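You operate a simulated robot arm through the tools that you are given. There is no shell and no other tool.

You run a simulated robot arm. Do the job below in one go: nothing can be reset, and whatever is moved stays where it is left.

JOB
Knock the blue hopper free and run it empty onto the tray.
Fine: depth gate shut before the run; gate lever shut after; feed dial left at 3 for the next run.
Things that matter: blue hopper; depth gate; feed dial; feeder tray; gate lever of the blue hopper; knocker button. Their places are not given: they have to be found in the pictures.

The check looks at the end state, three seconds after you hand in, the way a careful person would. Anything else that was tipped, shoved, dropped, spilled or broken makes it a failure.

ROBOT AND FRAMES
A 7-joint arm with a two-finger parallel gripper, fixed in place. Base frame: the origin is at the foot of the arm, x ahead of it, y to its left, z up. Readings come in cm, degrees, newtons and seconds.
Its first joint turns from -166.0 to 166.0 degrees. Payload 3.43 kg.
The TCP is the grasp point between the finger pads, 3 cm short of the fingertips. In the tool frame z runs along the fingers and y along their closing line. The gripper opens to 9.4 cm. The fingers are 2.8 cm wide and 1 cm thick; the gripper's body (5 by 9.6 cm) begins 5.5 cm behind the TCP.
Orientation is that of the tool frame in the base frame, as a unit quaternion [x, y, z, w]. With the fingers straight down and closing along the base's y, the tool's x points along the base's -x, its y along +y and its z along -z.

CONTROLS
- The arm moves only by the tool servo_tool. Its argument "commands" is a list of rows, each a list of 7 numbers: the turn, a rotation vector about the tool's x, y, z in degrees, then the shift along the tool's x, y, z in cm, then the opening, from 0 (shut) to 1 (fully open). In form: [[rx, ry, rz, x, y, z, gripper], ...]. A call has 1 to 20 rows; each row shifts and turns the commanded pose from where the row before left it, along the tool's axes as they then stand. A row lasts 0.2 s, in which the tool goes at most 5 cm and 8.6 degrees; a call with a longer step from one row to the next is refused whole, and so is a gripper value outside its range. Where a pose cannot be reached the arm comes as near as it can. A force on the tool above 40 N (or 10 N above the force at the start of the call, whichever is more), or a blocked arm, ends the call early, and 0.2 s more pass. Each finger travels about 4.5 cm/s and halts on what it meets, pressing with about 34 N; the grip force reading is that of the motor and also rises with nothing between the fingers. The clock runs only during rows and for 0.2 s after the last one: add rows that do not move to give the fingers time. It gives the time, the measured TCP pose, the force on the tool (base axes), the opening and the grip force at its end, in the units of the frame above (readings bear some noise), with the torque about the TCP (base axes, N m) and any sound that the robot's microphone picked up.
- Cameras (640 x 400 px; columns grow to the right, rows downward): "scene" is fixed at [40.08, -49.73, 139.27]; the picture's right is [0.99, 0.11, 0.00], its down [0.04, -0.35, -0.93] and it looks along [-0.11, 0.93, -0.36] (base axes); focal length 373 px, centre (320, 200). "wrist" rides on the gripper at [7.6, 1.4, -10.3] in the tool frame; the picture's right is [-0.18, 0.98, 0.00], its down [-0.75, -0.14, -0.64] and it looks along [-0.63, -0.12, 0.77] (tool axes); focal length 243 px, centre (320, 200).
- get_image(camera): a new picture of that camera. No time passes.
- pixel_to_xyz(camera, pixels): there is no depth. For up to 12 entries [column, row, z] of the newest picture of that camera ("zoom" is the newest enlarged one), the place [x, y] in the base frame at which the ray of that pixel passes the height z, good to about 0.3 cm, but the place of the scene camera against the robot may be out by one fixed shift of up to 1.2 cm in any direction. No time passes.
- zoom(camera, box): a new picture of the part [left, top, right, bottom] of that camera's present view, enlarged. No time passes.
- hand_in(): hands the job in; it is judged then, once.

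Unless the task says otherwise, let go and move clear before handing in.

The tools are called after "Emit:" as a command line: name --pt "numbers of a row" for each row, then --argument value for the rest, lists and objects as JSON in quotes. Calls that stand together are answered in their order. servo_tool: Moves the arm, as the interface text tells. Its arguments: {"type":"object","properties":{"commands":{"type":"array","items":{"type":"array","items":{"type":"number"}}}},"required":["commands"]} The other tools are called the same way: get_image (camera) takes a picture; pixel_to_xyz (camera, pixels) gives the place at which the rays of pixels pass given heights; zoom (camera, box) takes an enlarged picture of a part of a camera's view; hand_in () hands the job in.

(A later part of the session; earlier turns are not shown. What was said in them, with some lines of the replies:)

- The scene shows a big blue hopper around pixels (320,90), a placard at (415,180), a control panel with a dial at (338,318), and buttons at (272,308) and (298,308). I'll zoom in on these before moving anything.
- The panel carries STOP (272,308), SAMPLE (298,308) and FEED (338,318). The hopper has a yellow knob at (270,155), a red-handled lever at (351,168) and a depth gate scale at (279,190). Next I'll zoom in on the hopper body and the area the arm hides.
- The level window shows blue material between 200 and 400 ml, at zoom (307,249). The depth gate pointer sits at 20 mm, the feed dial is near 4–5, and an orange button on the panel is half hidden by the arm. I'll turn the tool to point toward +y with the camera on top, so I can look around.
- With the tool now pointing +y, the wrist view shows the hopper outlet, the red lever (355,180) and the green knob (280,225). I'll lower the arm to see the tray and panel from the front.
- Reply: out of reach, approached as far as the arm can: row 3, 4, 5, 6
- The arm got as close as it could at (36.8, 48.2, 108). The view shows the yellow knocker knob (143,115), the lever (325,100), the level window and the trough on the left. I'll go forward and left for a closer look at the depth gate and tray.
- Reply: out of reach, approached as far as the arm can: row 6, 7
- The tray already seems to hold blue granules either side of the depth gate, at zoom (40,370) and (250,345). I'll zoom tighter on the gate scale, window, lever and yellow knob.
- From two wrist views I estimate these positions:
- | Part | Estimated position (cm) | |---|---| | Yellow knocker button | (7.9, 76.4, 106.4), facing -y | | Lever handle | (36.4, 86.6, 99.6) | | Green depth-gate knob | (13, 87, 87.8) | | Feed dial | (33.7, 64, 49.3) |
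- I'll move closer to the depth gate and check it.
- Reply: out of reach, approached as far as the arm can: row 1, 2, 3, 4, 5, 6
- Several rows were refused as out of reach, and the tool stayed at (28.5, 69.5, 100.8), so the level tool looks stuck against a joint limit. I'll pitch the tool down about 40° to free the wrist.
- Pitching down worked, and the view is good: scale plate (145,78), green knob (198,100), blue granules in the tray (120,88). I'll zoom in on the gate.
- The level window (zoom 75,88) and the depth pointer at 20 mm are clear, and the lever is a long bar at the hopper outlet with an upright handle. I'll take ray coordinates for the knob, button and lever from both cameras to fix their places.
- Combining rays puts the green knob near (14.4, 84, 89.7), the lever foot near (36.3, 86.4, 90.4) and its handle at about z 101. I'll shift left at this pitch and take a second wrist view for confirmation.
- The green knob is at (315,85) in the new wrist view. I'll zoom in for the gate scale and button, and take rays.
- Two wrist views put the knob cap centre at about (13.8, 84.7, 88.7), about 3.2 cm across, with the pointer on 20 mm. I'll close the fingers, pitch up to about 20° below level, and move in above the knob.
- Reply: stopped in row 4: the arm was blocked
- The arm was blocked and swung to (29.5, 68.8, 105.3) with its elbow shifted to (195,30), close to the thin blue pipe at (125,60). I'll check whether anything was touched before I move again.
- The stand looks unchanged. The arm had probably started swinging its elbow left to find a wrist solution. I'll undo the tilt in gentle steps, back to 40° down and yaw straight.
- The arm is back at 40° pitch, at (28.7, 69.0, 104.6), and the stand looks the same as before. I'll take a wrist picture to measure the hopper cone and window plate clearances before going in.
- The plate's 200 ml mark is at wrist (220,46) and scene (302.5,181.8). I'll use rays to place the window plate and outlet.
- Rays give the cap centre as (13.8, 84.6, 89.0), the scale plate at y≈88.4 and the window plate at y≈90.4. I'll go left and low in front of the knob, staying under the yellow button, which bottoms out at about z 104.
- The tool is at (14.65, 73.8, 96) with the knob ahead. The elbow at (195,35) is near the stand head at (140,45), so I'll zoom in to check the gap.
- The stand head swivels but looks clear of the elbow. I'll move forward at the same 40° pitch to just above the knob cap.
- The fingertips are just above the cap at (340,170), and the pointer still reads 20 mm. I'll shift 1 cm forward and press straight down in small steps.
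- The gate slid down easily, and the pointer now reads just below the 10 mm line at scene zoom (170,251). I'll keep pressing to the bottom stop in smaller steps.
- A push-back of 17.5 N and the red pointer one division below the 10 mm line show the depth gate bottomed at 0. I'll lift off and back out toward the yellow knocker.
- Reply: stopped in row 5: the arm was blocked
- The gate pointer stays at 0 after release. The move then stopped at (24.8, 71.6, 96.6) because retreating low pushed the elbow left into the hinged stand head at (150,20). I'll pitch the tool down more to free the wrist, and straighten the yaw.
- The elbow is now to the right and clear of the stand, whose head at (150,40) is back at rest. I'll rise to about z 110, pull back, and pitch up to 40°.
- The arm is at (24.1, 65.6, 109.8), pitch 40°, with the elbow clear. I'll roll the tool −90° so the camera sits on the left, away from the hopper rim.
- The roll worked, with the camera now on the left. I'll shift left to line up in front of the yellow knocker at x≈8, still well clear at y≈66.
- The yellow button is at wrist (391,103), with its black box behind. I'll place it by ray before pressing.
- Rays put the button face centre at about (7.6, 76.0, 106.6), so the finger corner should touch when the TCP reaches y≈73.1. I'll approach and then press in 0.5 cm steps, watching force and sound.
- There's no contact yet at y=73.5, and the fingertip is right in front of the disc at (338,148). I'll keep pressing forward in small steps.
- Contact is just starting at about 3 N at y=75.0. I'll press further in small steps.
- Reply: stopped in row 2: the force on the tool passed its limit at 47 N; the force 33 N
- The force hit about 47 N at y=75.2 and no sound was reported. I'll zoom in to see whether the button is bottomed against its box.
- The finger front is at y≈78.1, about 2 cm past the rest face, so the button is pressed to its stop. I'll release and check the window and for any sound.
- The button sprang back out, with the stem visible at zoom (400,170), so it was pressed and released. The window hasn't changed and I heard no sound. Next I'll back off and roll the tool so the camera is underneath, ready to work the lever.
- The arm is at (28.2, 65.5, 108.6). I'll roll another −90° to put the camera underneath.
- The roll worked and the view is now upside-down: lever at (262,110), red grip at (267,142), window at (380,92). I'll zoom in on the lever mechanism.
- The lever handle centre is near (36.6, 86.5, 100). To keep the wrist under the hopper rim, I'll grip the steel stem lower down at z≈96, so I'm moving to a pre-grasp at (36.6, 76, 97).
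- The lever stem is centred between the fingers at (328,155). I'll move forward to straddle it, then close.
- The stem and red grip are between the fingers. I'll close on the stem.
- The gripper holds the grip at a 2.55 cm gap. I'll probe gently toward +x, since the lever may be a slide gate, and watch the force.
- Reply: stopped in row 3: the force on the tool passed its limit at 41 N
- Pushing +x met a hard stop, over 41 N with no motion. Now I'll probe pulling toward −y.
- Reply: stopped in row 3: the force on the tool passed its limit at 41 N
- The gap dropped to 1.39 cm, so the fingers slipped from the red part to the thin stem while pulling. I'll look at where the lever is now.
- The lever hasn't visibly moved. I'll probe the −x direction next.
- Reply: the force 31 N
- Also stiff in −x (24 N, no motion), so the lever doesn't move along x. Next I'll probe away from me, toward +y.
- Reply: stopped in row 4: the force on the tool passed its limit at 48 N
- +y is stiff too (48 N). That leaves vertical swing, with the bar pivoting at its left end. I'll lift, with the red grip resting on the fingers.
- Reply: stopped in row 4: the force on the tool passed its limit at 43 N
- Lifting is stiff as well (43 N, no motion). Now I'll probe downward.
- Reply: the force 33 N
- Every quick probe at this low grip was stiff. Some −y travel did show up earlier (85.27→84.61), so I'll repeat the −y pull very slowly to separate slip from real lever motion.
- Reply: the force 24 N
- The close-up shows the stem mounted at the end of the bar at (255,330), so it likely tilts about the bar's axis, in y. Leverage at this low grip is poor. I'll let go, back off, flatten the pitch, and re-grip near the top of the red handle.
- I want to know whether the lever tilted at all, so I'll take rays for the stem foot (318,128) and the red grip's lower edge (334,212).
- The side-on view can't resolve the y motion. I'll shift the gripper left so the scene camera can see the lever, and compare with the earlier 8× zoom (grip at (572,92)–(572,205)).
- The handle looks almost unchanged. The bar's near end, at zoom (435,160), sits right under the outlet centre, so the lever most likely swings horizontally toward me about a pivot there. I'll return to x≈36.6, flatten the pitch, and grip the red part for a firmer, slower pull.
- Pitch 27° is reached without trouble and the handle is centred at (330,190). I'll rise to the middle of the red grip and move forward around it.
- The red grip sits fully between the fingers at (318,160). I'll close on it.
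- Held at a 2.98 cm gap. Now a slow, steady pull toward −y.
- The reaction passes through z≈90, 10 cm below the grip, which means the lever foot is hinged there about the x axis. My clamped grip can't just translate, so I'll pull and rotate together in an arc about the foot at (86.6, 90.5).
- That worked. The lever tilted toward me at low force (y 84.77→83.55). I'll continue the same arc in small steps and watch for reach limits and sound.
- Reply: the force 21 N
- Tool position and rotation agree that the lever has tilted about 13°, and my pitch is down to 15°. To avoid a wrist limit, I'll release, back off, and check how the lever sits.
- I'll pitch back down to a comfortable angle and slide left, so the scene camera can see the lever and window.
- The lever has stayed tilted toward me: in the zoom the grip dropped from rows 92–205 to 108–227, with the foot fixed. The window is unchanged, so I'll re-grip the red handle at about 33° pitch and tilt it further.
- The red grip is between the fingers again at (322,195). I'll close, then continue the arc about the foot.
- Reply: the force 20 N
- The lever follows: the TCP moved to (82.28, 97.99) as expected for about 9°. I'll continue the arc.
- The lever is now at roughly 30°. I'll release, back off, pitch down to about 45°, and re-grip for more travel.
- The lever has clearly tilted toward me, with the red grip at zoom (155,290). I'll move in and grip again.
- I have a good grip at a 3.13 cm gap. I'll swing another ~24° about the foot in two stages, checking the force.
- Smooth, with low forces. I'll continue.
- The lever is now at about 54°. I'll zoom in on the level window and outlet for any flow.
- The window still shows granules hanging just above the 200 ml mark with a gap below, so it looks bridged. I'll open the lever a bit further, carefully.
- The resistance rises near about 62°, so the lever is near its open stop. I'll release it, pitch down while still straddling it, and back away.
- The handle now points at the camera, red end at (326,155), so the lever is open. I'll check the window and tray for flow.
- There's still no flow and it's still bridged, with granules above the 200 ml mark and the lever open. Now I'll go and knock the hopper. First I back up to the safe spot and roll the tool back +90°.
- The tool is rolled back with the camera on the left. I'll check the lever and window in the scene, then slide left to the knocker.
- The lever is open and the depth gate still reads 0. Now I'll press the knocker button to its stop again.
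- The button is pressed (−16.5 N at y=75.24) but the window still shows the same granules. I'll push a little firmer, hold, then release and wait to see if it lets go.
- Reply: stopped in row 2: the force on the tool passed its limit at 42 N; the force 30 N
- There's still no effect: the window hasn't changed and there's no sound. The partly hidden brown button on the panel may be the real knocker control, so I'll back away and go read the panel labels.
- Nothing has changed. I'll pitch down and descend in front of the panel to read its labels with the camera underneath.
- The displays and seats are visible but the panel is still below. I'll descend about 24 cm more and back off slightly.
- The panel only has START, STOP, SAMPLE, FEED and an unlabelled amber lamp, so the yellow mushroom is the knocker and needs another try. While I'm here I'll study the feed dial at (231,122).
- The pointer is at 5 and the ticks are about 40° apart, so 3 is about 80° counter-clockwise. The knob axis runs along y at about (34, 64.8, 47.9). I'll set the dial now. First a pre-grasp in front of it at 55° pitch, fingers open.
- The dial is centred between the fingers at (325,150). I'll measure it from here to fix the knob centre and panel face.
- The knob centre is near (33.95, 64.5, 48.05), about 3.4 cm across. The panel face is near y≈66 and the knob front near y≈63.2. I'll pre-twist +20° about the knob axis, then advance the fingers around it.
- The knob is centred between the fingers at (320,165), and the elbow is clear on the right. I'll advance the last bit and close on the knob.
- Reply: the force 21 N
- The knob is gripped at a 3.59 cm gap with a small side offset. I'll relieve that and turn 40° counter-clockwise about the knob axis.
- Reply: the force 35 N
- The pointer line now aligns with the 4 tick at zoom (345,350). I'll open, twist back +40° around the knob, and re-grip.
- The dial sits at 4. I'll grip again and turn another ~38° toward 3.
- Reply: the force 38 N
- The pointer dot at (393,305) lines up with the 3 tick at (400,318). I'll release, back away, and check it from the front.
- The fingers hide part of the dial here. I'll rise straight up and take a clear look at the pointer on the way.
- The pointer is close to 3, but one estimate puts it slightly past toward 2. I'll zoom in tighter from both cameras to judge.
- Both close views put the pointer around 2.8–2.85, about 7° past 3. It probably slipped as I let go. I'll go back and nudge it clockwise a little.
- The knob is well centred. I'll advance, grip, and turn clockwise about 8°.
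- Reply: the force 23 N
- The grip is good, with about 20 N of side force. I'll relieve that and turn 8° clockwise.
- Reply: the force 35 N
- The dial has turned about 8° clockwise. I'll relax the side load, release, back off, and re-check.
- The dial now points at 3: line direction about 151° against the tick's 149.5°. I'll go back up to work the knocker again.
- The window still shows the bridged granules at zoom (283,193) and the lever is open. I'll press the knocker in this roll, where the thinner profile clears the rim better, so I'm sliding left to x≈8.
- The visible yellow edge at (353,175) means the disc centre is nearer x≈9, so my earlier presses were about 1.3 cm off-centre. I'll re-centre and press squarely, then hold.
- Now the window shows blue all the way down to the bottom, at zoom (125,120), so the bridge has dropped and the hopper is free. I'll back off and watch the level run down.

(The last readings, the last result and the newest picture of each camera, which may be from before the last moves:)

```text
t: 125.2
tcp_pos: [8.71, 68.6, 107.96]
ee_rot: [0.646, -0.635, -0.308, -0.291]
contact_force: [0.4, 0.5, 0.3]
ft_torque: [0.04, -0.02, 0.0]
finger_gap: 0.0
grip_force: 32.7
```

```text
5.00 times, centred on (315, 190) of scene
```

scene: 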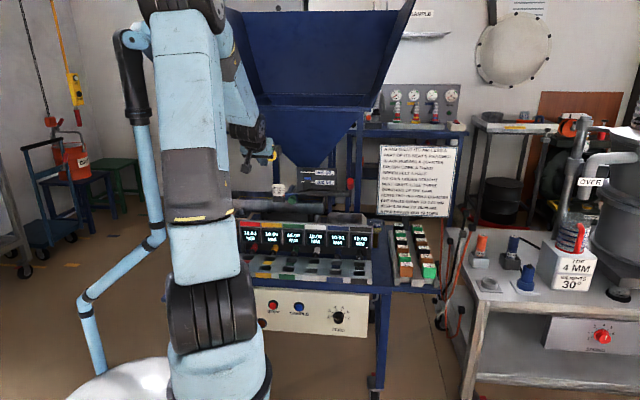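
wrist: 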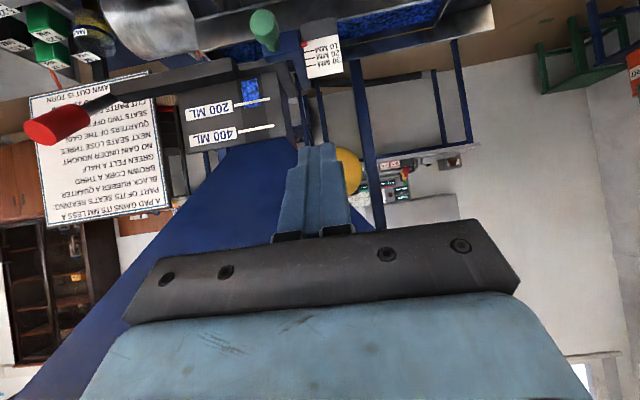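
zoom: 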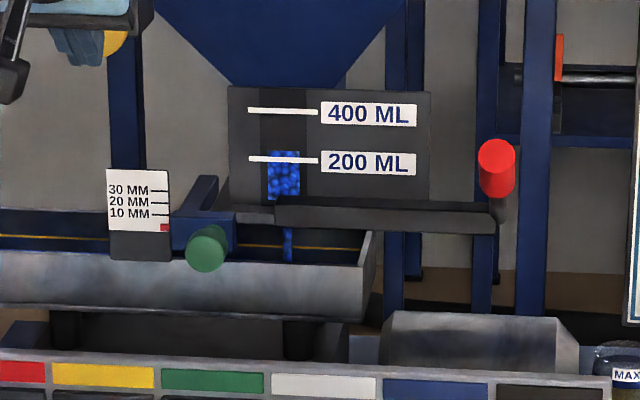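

It's flowing: a blue stream at (288,240) falls onto the tray, and the level is just above 200 ml. While it drains I'll move to the lever's pre-grasp at (36.5, 71, 99.5).

Emit:
servo_tool --pt "0 0 0 0 -4 0 0.0" --pt "0 0 0 0 -4 0 0.0" --pt "0 0 0 0 -4 0 0.0" --pt "0 0 0 0 -4 0 0.0" --pt "0 0 0 0 -4 0 0.0" --pt "0 0 0 0 -4 0 0.2" --pt "0 0 0 0 -3.8 0 0.4" --pt "0 0 0 0 0 0 0.6"

Emit:
get_image --camera "scene"

Emit:
zoom --camera "scene" --box '[260, 150, 370, 230]'

Emit:
get_image --camera "wrist"

```text
t: 127.0
tcp_pos: [36.85, 69.4, 107.49]
ee_rot: [0.646, -0.635, -0.307, -0.29]
contact_force: [0.4, -0.2, 1.3]
ft_torque: [0.01, 0.0, 0.0]
finger_gap: 5.58
grip_force: 0.1
```

```text
taken
```

scene: 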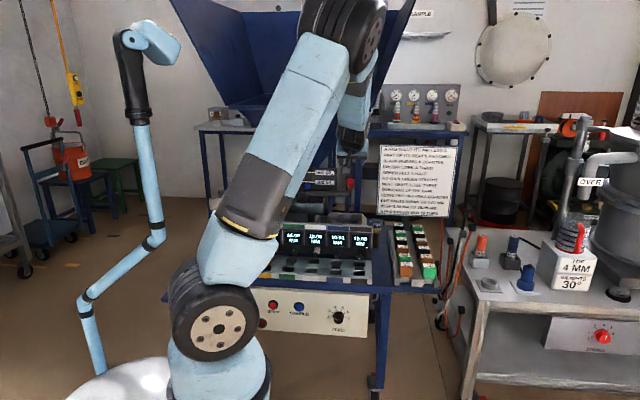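

```text
5.00 times, centred on (315, 190) of scene
```

zoom: 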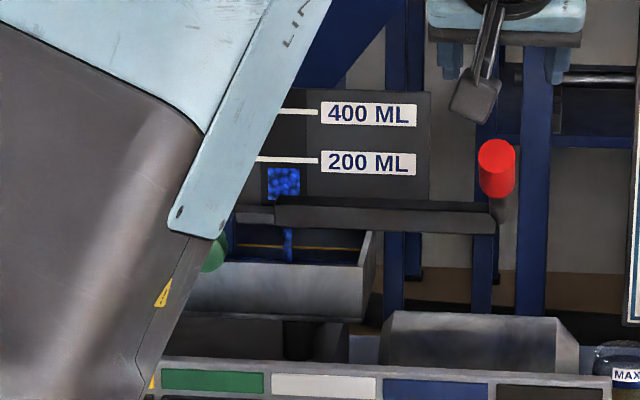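

```text
taken
```

wrist: 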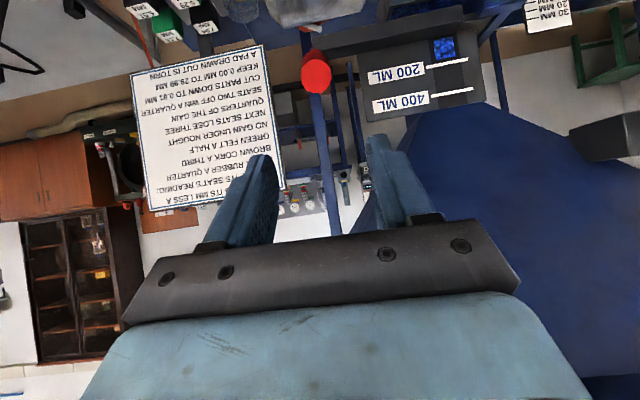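

The level is now below 200 ml and still flowing. I'll lower to the lever height and keep watching.

Emit:
servo_tool --pt "0 0 0 2.6 0.17 3.1 0.6" --pt "0 -3 0 2.6 0.17 3.1 0.6" --pt "0 0 0 0 0 0 0.6" --pt "0 0 0 0 0 0 0.6" --pt "0 0 0 0 0 0 0.6" --pt "0 0 0 0 0 0 0.6"

Emit:
zoom --camera "scene" --box '[260, 150, 370, 230]'

Emit:
get_image --camera "wrist"

Emit:
zoom --camera "wrist" --box '[300, 0, 600, 180]'

```text
t: 128.4
tcp_pos: [35.99, 70.74, 99.5]
ee_rot: [0.638, -0.628, -0.324, -0.306]
contact_force: [0.8, 0.0, 0.1]
ft_torque: [0.01, 0.01, -0.01]
finger_gap: 5.65
grip_force: 0.2
```

```text
5.00 times, centred on (315, 190) of scene
```

zoom: 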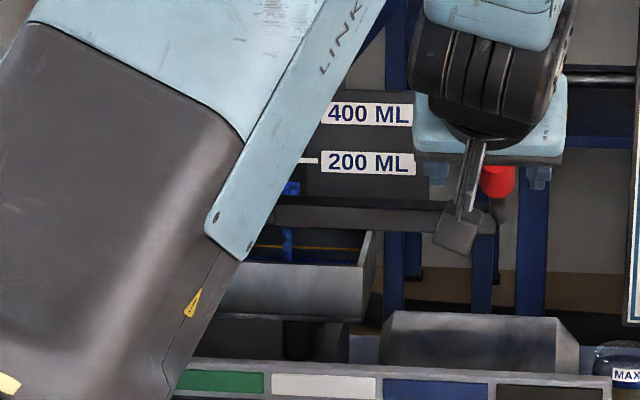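

```text
taken
```

wrist: 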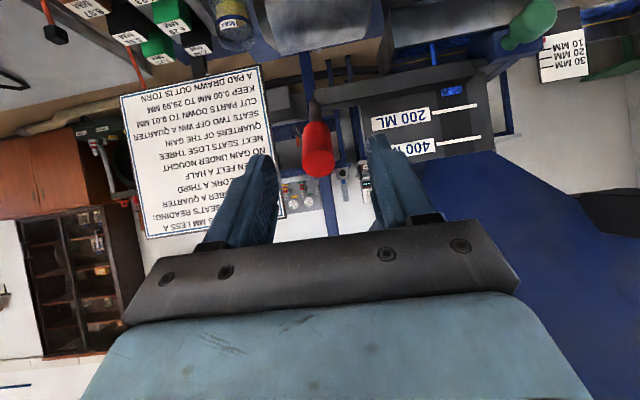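

```text
2.13 times, centred on (450, 90) of wrist
```

zoom: 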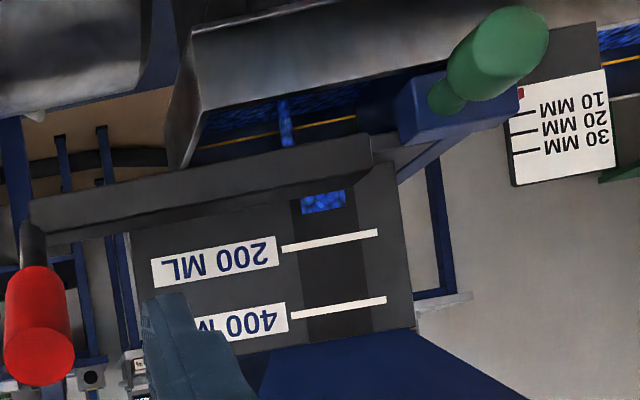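

It's almost empty (window zoom (325,200)), and the tray level is still under the yellow line. I'll wait a bit more.

Emit:
servo_tool --pt "0 0 0 0 -0.5 0 0.6" --pt "0 0 0 0 0 0 0.6" --pt "0 0 0 0 0 0 0.6" --pt "0 0 0 0 0 0 0.6" --pt "0 0 0 0 0 0 0.6" --pt "0 0 0 0 0 0 0.6" --pt "0 0 0 0 0 0 0.6" --pt "0 0 0 0 0 0 0.6" --pt "0 0 0 0 0 0 0.6" --pt "0 0 0 0 0 0 0.6"

Emit:
get_image --camera "wrist"

Emit:
zoom --camera "wrist" --box '[300, 0, 600, 180]'

Emit:
zoom --camera "scene" --box '[290, 170, 350, 215]'

```text
t: 130.6
tcp_pos: [36.52, 70.82, 99.6]
ee_rot: [0.639, -0.628, -0.324, -0.306]
contact_force: [0.0, -0.5, 0.3]
ft_torque: [-0.03, 0.01, -0.01]
finger_gap: 5.64
grip_force: 0.1
```

```text
taken
```

wrist: 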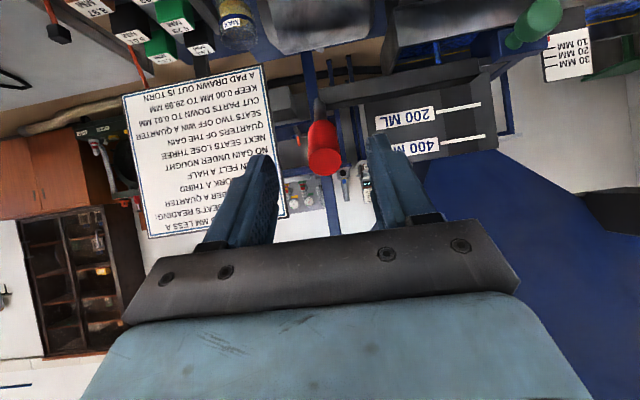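

```text
2.13 times, centred on (450, 90) of wrist
```

zoom: 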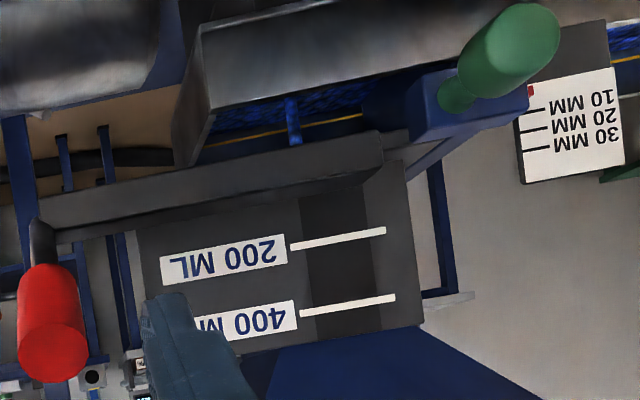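

```text
8.89 times, centred on (320, 192) of scene
```

zoom: 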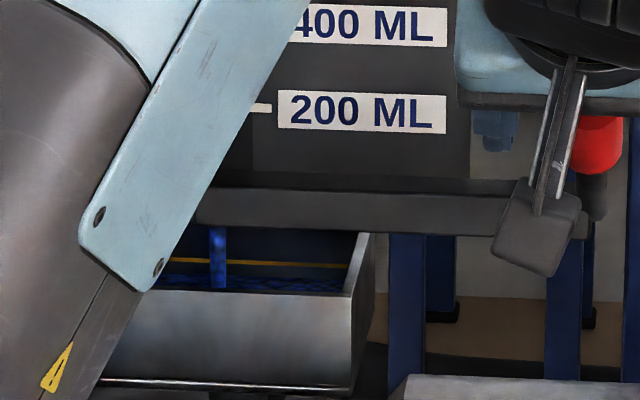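

The window is empty but a thin stream still falls at (218,255). I'll wait until it stops.

Emit:
servo_tool --pt "0 0 0 0 0 0 0.6" --pt "0 0 0 0 0 0 0.6" --pt "0 0 0 0 0 0 0.6" --pt "0 0 0 0 0 0 0.6" --pt "0 0 0 0 0 0 0.6" --pt "0 0 0 0 0 0 0.6" --pt "0 0 0 0 0 0 0.6" --pt "0 0 0 0 0 0 0.6" --pt "0 0 0 0 0 0 0.6" --pt "0 0 0 0 0 0 0.6"

Emit:
get_image --camera "wrist"

Emit:
zoom --camera "wrist" --box '[300, 0, 600, 180]'

Emit:
zoom --camera "scene" --box '[290, 170, 350, 215]'

```text
t: 132.8
tcp_pos: [36.72, 70.7, 99.53]
ee_rot: [0.639, -0.628, -0.324, -0.305]
contact_force: [0.0, 0.8, 0.6]
ft_torque: [0.01, 0.02, -0.02]
finger_gap: 5.66
grip_force: 0.1
```

```text
taken
```

wrist: 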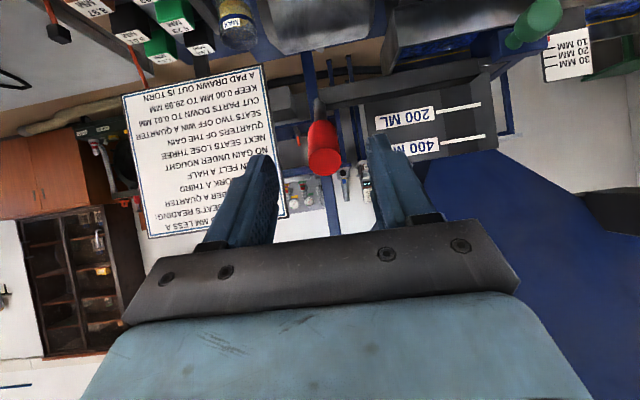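

```text
2.13 times, centred on (450, 90) of wrist
```

zoom: 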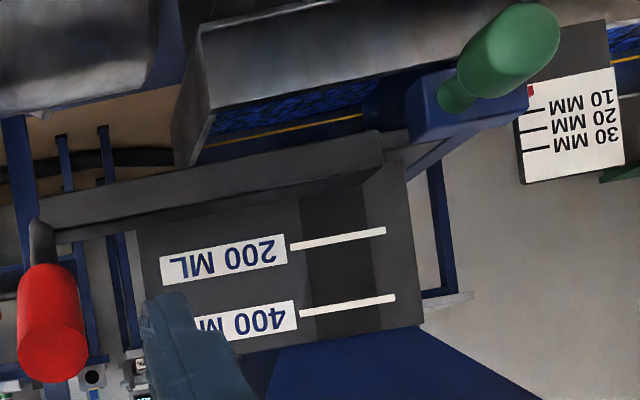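

```text
8.89 times, centred on (320, 192) of scene
```

zoom: 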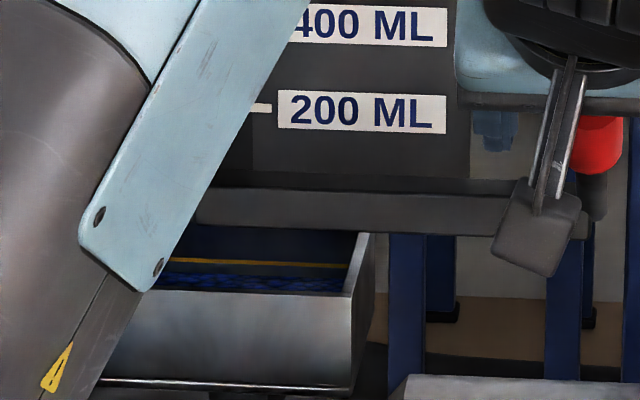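

The stream has stopped, the window is empty, and the tray bed is below the yellow line. Now I'll shut the lever: slide the open fingers along the handle, then pitch up in place.

Emit:
servo_tool --pt "0 0 0 -0.08 0.07 2.7 0.6" --pt "0 0 0 -0.08 0.07 2.7 0.6" --pt "0 0 0 -0.08 0.07 2.7 0.6" --pt "0 -5 0 0 0 0 0.6" --pt "0 -5 0 0 0 0 0.6" --pt "0 -5 0 0 0 0 0.6" --pt "0 -5 0 0 0 0 0.6" --pt "0 0 0 0 0 0 0.6"

Emit:
get_image --camera "wrist"

Emit:
get_image --camera "scene"

```text
t: 134.6
tcp_pos: [36.13, 77.41, 94.71]
ee_rot: [0.571, -0.564, -0.43, -0.412]
contact_force: [0.2, -0.1, -0.4]
ft_torque: [0.0, -0.01, -0.02]
finger_gap: 5.64
grip_force: 0.0
```

```text
taken
```

wrist: 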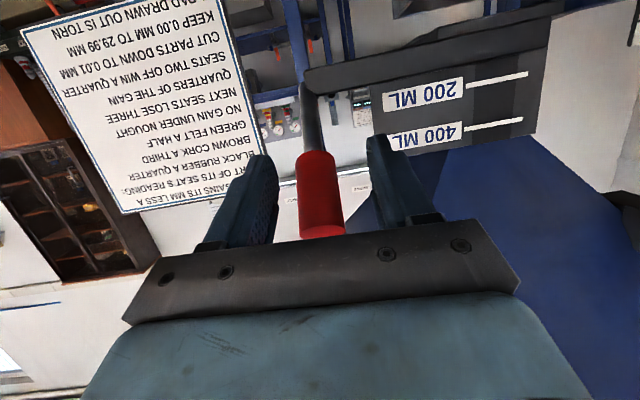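

```text
taken
```

scene: 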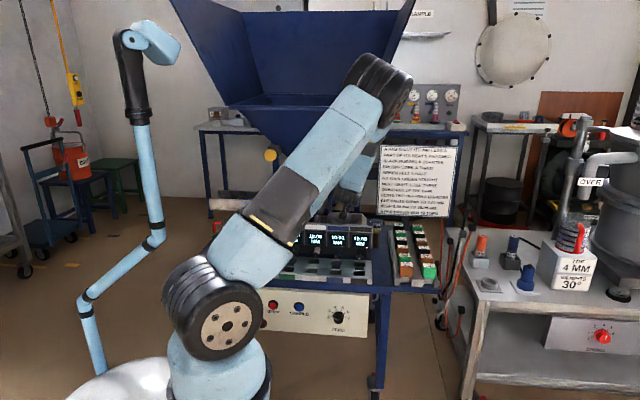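

The handle is between the fingers at (322,195). I'll close and swing the lever back up in the reverse arc.

Emit:
servo_tool --pt "0 0 0 0 -0.25 0 0.35" --pt "0 0 0 0 0 0 0.1" --pt "0 0 0 0 0 0 0.0" --pt "0 0 0 0 0 0 0.0" --pt "0 0 0 0 0 0 0.0" --pt "0 2 0 -0.35 0 0.047 0.0" --pt "0 2 0 -0.35 0 0.047 0.0" --pt "0 2 0 -0.35 0 0.047 0.0" --pt "0 2 0 -0.35 0 0.047 0.0" --pt "0 2 0 -0.35 0 0.047 0.0" --pt "0 2 0 -0.35 0 0.047 0.0" --pt "0 0 0 0 0 0 0.0"

Emit:
get_image --camera "wrist"

```text
t: 137.2
tcp_pos: [36.44, 78.73, 96.59]
ee_rot: [0.614, -0.605, -0.368, -0.35]
contact_force: [19.0, 17.4, 0.1]
ft_torque: [1.13, -0.26, -0.74]
finger_gap: 2.64
grip_force: 44.6
```

```text
taken
```

wrist: 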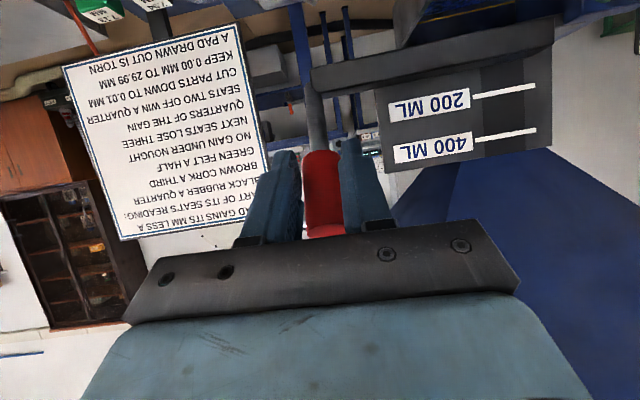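

The lever follows, and the force is moderate. I'll continue the arc upward.

Emit:
servo_tool --pt "0 2 0 -0.35 -0.03 0.047 0.0" --pt "0 2 0 -0.35 -0.03 0.047 0.0" --pt "0 2 0 -0.35 -0.03 0.047 0.0" --pt "0 2 0 -0.35 -0.03 0.047 0.0" --pt "0 2 0 -0.35 0 0.047 0.0" --pt "0 2 0 -0.35 0 0.047 0.0" --pt "0 0 0 0 0 0 0.0"

Emit:
get_image --camera "wrist"

Emit:
get_image --camera "scene"

```text
t: 138.8
tcp_pos: [36.49, 79.88, 98.1]
ee_rot: [0.649, -0.638, -0.301, -0.284]
contact_force: [10.4, 16.4, -4.6]
ft_torque: [0.97, -0.18, -0.34]
finger_gap: 2.68
grip_force: 45.0
```

```text
taken
```

wrist: 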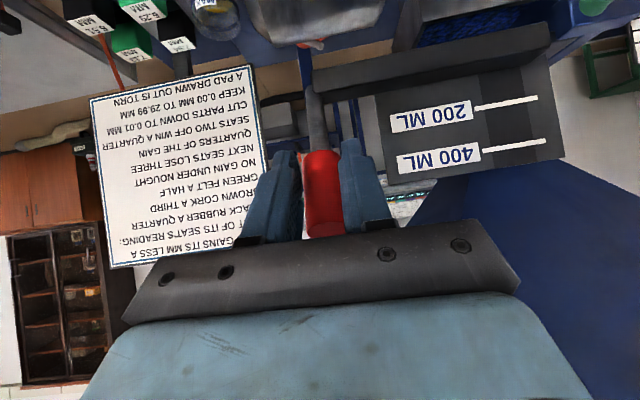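

```text
taken
```

scene: 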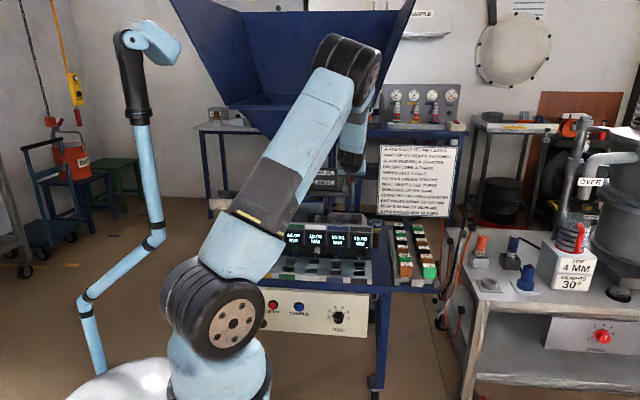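

The lever is at roughly 38° from upright. For the rest I'll release, back off, close the fingers, and push the handle forward to its shut stop.

Emit:
servo_tool --pt "0 0 0 0 0 0 0.35" --pt "0 0 0 0 0 0 0.6" --pt "0 0 0 0 0 0 0.6" --pt "0 0 0 2.2 0 -1.7 0.6" --pt "0 0 0 2.2 0 -1.7 0.6" --pt "0 -6 0 0.5 0 -1 0.6" --pt "0 0 0 0 0 0 0.3" --pt "0 0 0 0 0 0 0.0" --pt "0 0 0 0 0 0 0.0"

Emit:
get_image --camera "wrist"

Emit:
zoom --camera "wrist" --box '[200, 0, 480, 220]'

```text
t: 140.8
tcp_pos: [36.71, 73.43, 97.46]
ee_rot: [0.633, -0.622, -0.335, -0.317]
contact_force: [0.4, 0.5, -0.7]
ft_torque: [0.03, 0.0, 0.02]
finger_gap: 0.01
grip_force: 11.0
```

```text
taken
```

wrist: 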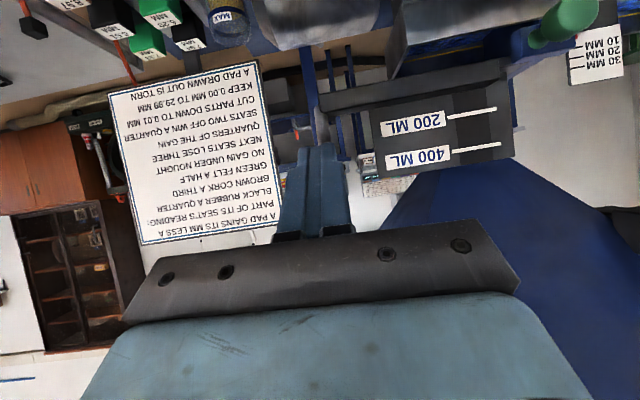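

```text
1.82 times, centred on (340, 110) of wrist
```

zoom: 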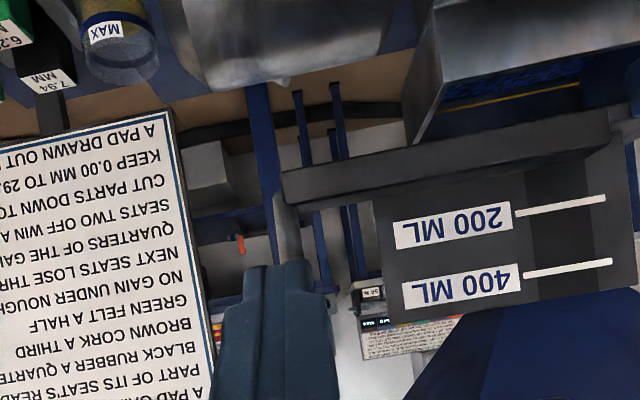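

The closed fingers are lined up in front of the handle. I'll push forward and up along the arc toward upright.

Emit:
servo_tool --pt "0 0 0 -0.886 0.2 1.09 0.0" --pt "0 0 0 -0.886 0 1.09 0.0" --pt "0 0 0 -0.713 0 0.233 0.0" --pt "0 0 0 -0.713 0 0.233 0.0" --pt "0 0 0 -0.713 0 0.233 0.0" --pt "0 0 0 -0.713 0 0.233 0.0" --pt "0 0 0 0 0 0 0.0"

Emit:
get_image --camera "wrist"

Emit:
zoom --camera "wrist" --box '[200, 0, 480, 220]'

```text
t: 142.4
tcp_pos: [36.4, 78.58, 99.48]
ee_rot: [0.633, -0.623, -0.334, -0.316]
contact_force: [-0.2, -0.7, -0.1]
ft_torque: [0.02, 0.03, 0.02]
finger_gap: 0.0
grip_force: 32.9
```

```text
taken
```

wrist: 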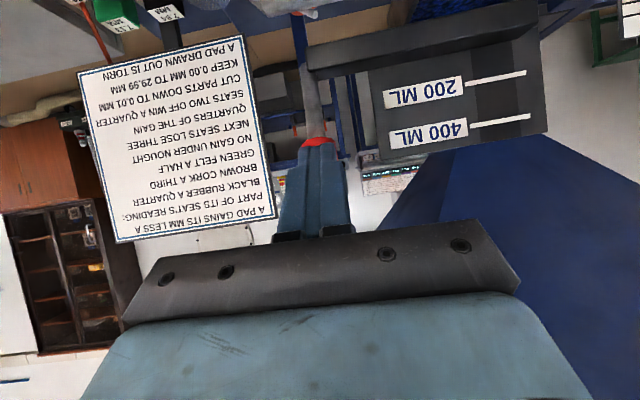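

```text
1.82 times, centred on (340, 110) of wrist
```

zoom: 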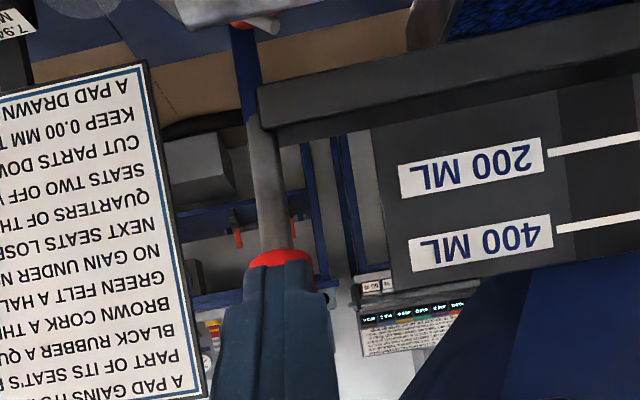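

There's no contact force yet and the grip is just ahead of the fingertips at (318,142). I'll keep pushing forward.

Emit:
servo_tool --pt "0 0 0 -0.536 0 0.382 0.0" --pt "0 0 0 -0.536 0 0.382 0.0" --pt "0 0 0 -0.45 0 0.45 0.0" --pt "0 0 0 -0.35 0 0.5 0.0" --pt "0 0 0 -0.35 0 0.5 0.0" --pt "0 0 0 0 0 0 0.0"

Emit:
get_image --camera "wrist"

Emit:
zoom --camera "wrist" --box '[200, 0, 480, 220]'

```text
t: 143.8
tcp_pos: [36.04, 81.72, 99.92]
ee_rot: [0.632, -0.622, -0.335, -0.317]
contact_force: [0.4, 0.1, 0.4]
ft_torque: [-0.03, 0.0, 0.01]
finger_gap: 0.0
grip_force: 33.2
```

```text
taken
```

wrist: 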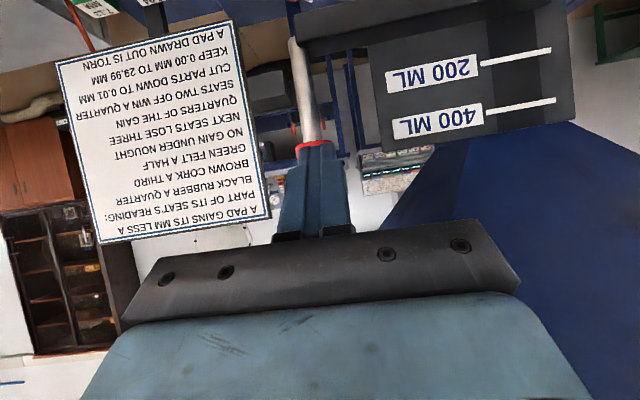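

```text
1.82 times, centred on (340, 110) of wrist
```

zoom: 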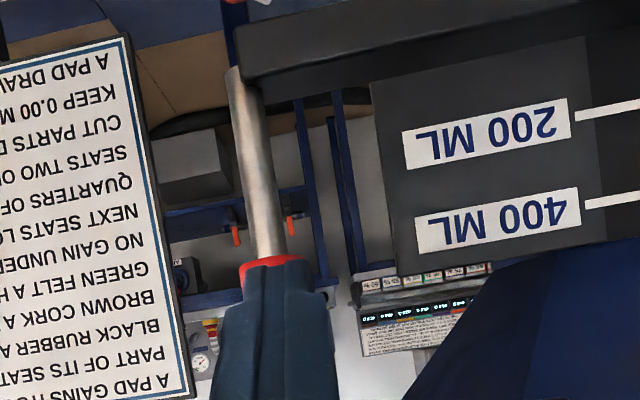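

Still no resistance at y=81.7, so the lever may be moving along easily. I'll keep pushing in small steps until it reaches the stop.

Emit:
servo_tool --pt "0 0 0 -0.172 -0.06 0.246 0.0" --pt "0 0 0 -0.172 -0.06 0.246 0.0" --pt "0 0 0 -0.172 -0.06 0.246 0.0" --pt "0 0 0 -0.172 0 0.246 0.0" --pt "0 0 0 0 0 0 0.0"

Emit:
get_image --camera "wrist"

Emit:
zoom --camera "scene" --box '[310, 140, 390, 210]'

```text
t: 144.7
tcp_pos: [36.33, 82.45, 99.88]
ee_rot: [0.633, -0.623, -0.334, -0.316]
contact_force: [-2.8, -24.7, 6.3]
ft_torque: [0.06, -0.05, 0.07]
finger_gap: 0.0
grip_force: 32.2
stopped in row 4: the force on the tool passed its limit at 47 N (the readings are from after the stop); the commanded pose is now the measured one
```

```text
taken
```

wrist: 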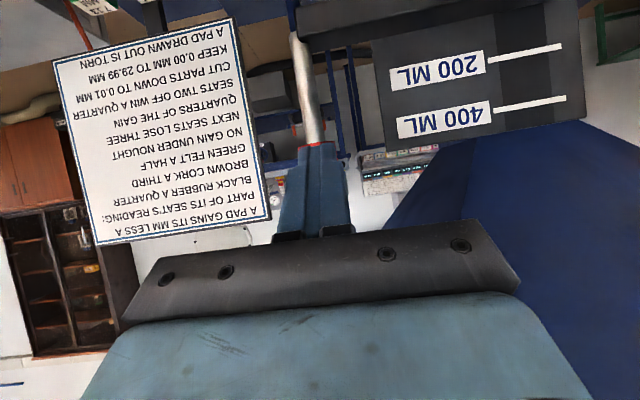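

```text
5.71 times, centred on (350, 175) of scene
```

zoom: 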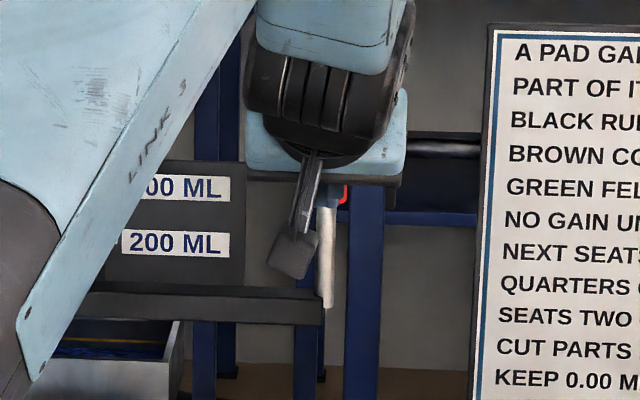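

It's hard against its stop (47 N) with the stem upright at scene zoom (325,260). I'll back off and move away to verify everything.

Emit:
servo_tool --pt "0 0 0 1.1 0 -1.6 0.0" --pt "0 0 0 2.2 0 -3.2 0.0" --pt "0 0 0 2.2 0 -3.2 0.0" --pt "0 5 0 -1.0 2 -3 0.0" --pt "0 0 0 -1.5 3 -3 0.0" --pt "0 0 0 -1.5 3 -3 0.0" --pt "0 0 0 0 0 0 0.0"

Emit:
get_image --camera "scene"

Emit:
zoom --camera "scene" --box '[260, 140, 370, 220]'

Emit:
get_image --camera "wrist"

```text
t: 146.3
tcp_pos: [28.92, 68.29, 108.51]
ee_rot: [0.647, -0.636, -0.305, -0.289]
contact_force: [-0.5, 0.2, -0.2]
ft_torque: [-0.02, 0.02, -0.01]
finger_gap: 0.01
grip_force: 33.0
```

```text
taken
```

scene: 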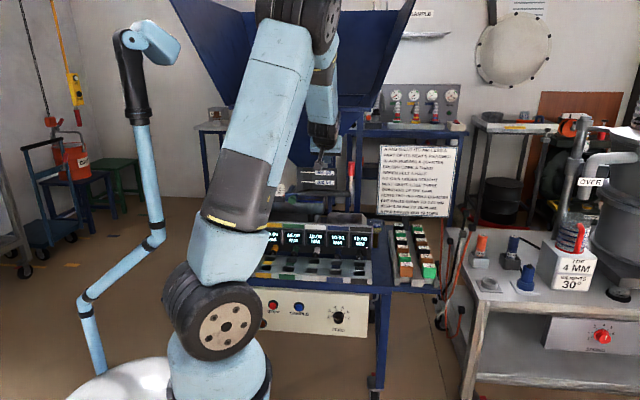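

```text
5.00 times, centred on (315, 180) of scene
```

zoom: 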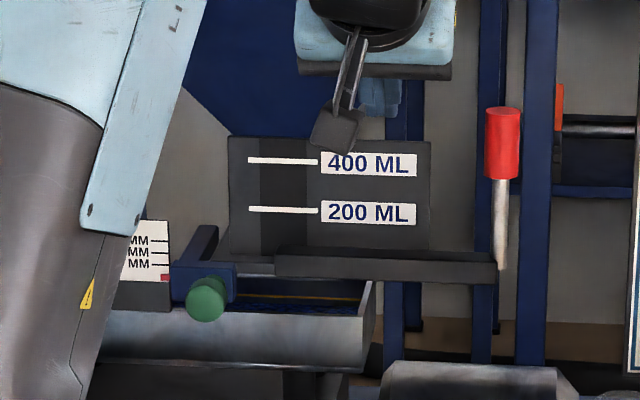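

```text
taken
```

wrist: 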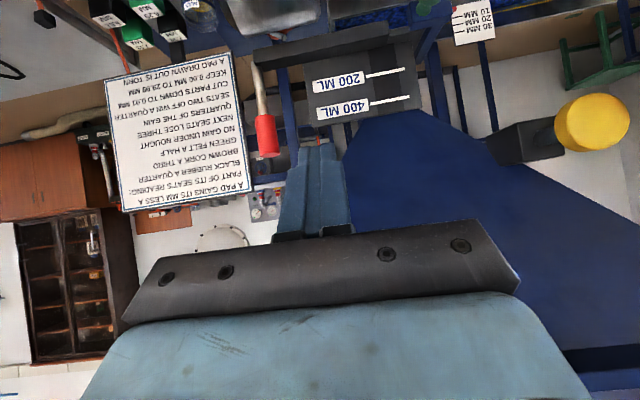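

The lever is upright again, with grip rows 161.6–175.6 identical to the start. The window is empty and the gate pointer is at 0. I'll move clear, then check the tray, depth gate, dial and surroundings once more.

Emit:
servo_tool --pt "0 0 0 -2 -3 -3 0.0" --pt "0 0 0 -1 -3 -3 0.0" --pt "0 0 0 0 -3 -3 0.2" --pt "0 0 0 0 -3 -2 0.4" --pt "0 0 0 0 0 0 0.5" --pt "0 0 0 0 0 0 0.5"

Emit:
get_image --camera "scene"

Emit:
zoom --camera "scene" --box '[240, 150, 370, 250]'

Emit:
zoom --camera "scene" --box '[322, 304, 354, 328]'

Emit:
get_image --camera "wrist"

```text
t: 147.7
tcp_pos: [41.0, 61.95, 118.0]
ee_rot: [0.647, -0.636, -0.306, -0.288]
contact_force: [0.0, -0.4, 0.0]
ft_torque: [0.0, 0.01, -0.02]
finger_gap: 4.72
grip_force: 0.0
```

```text
taken
```

scene: 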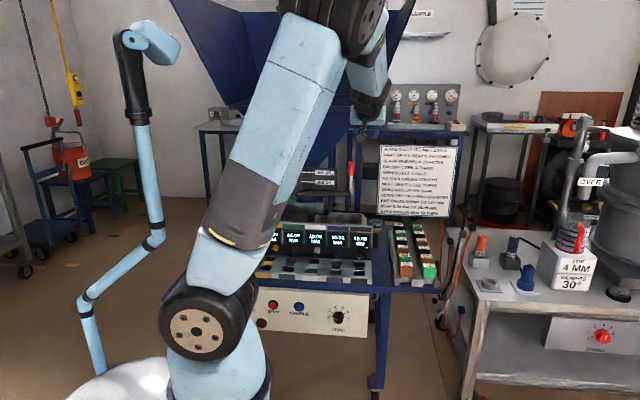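

```text
4.00 times, centred on (305, 200) of scene
```

zoom: 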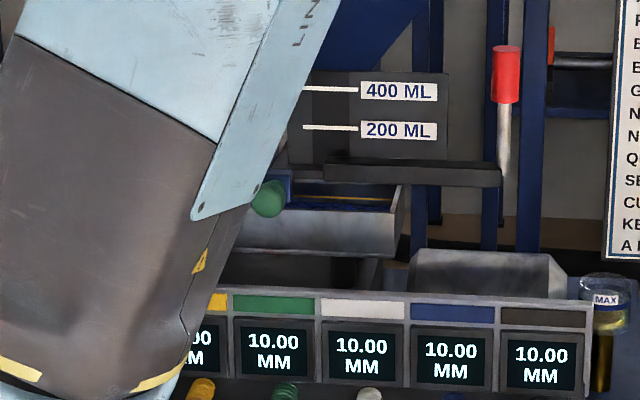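

```text
16.00 times, centred on (338, 316) of scene
```

zoom: 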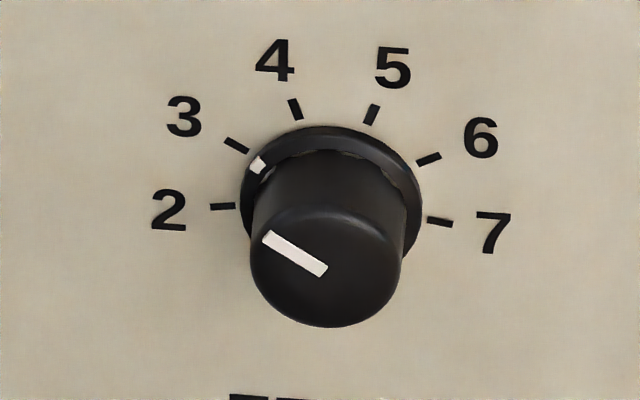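

```text
taken
```

wrist: 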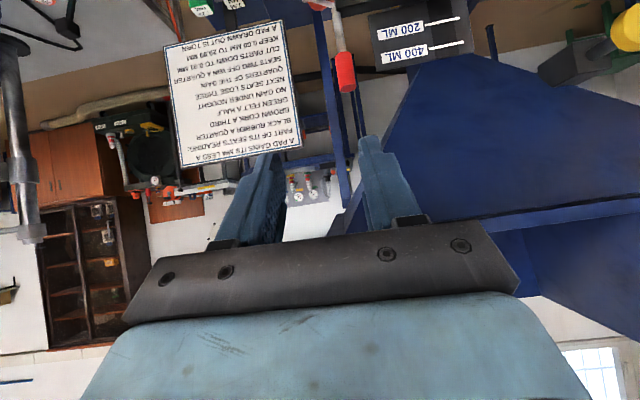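

Final views: lever upright, window empty, tray bed under the yellow line, gate pointer last seen at 0, and the dial on 3. Nothing else looks disturbed, and the arm is clear with its fingers open, so I'm handing in.

Emit:
hand_in

```text
The job is handed in.
```

The blue hopper is knocked free and run empty onto the feeder tray, and I've handed the job in.

- **Depth gate:** I shut it before the run. The pointer sits at 0.
- **Knocker button:** The first two presses were off-centre and did nothing. A centred press dropped the bridged granules.
- **Hopper:** The level window is empty and the stream has stopped. The granules on the tray stayed below the yellow line, and I saw no spill.
- **Gate lever:** It is back upright against its shut stop, matching its starting position.
- **Feed dial:** It started at 5 and now points at 3. My first turn slipped slightly past 3, so I turned it back.

**Stand:** While I was positioning the arm, its elbow moved up against the hinged head of the thin blue stand on the left, and the arm was stopped there twice. The head swung back to its original position, and nothing else looked out of place.
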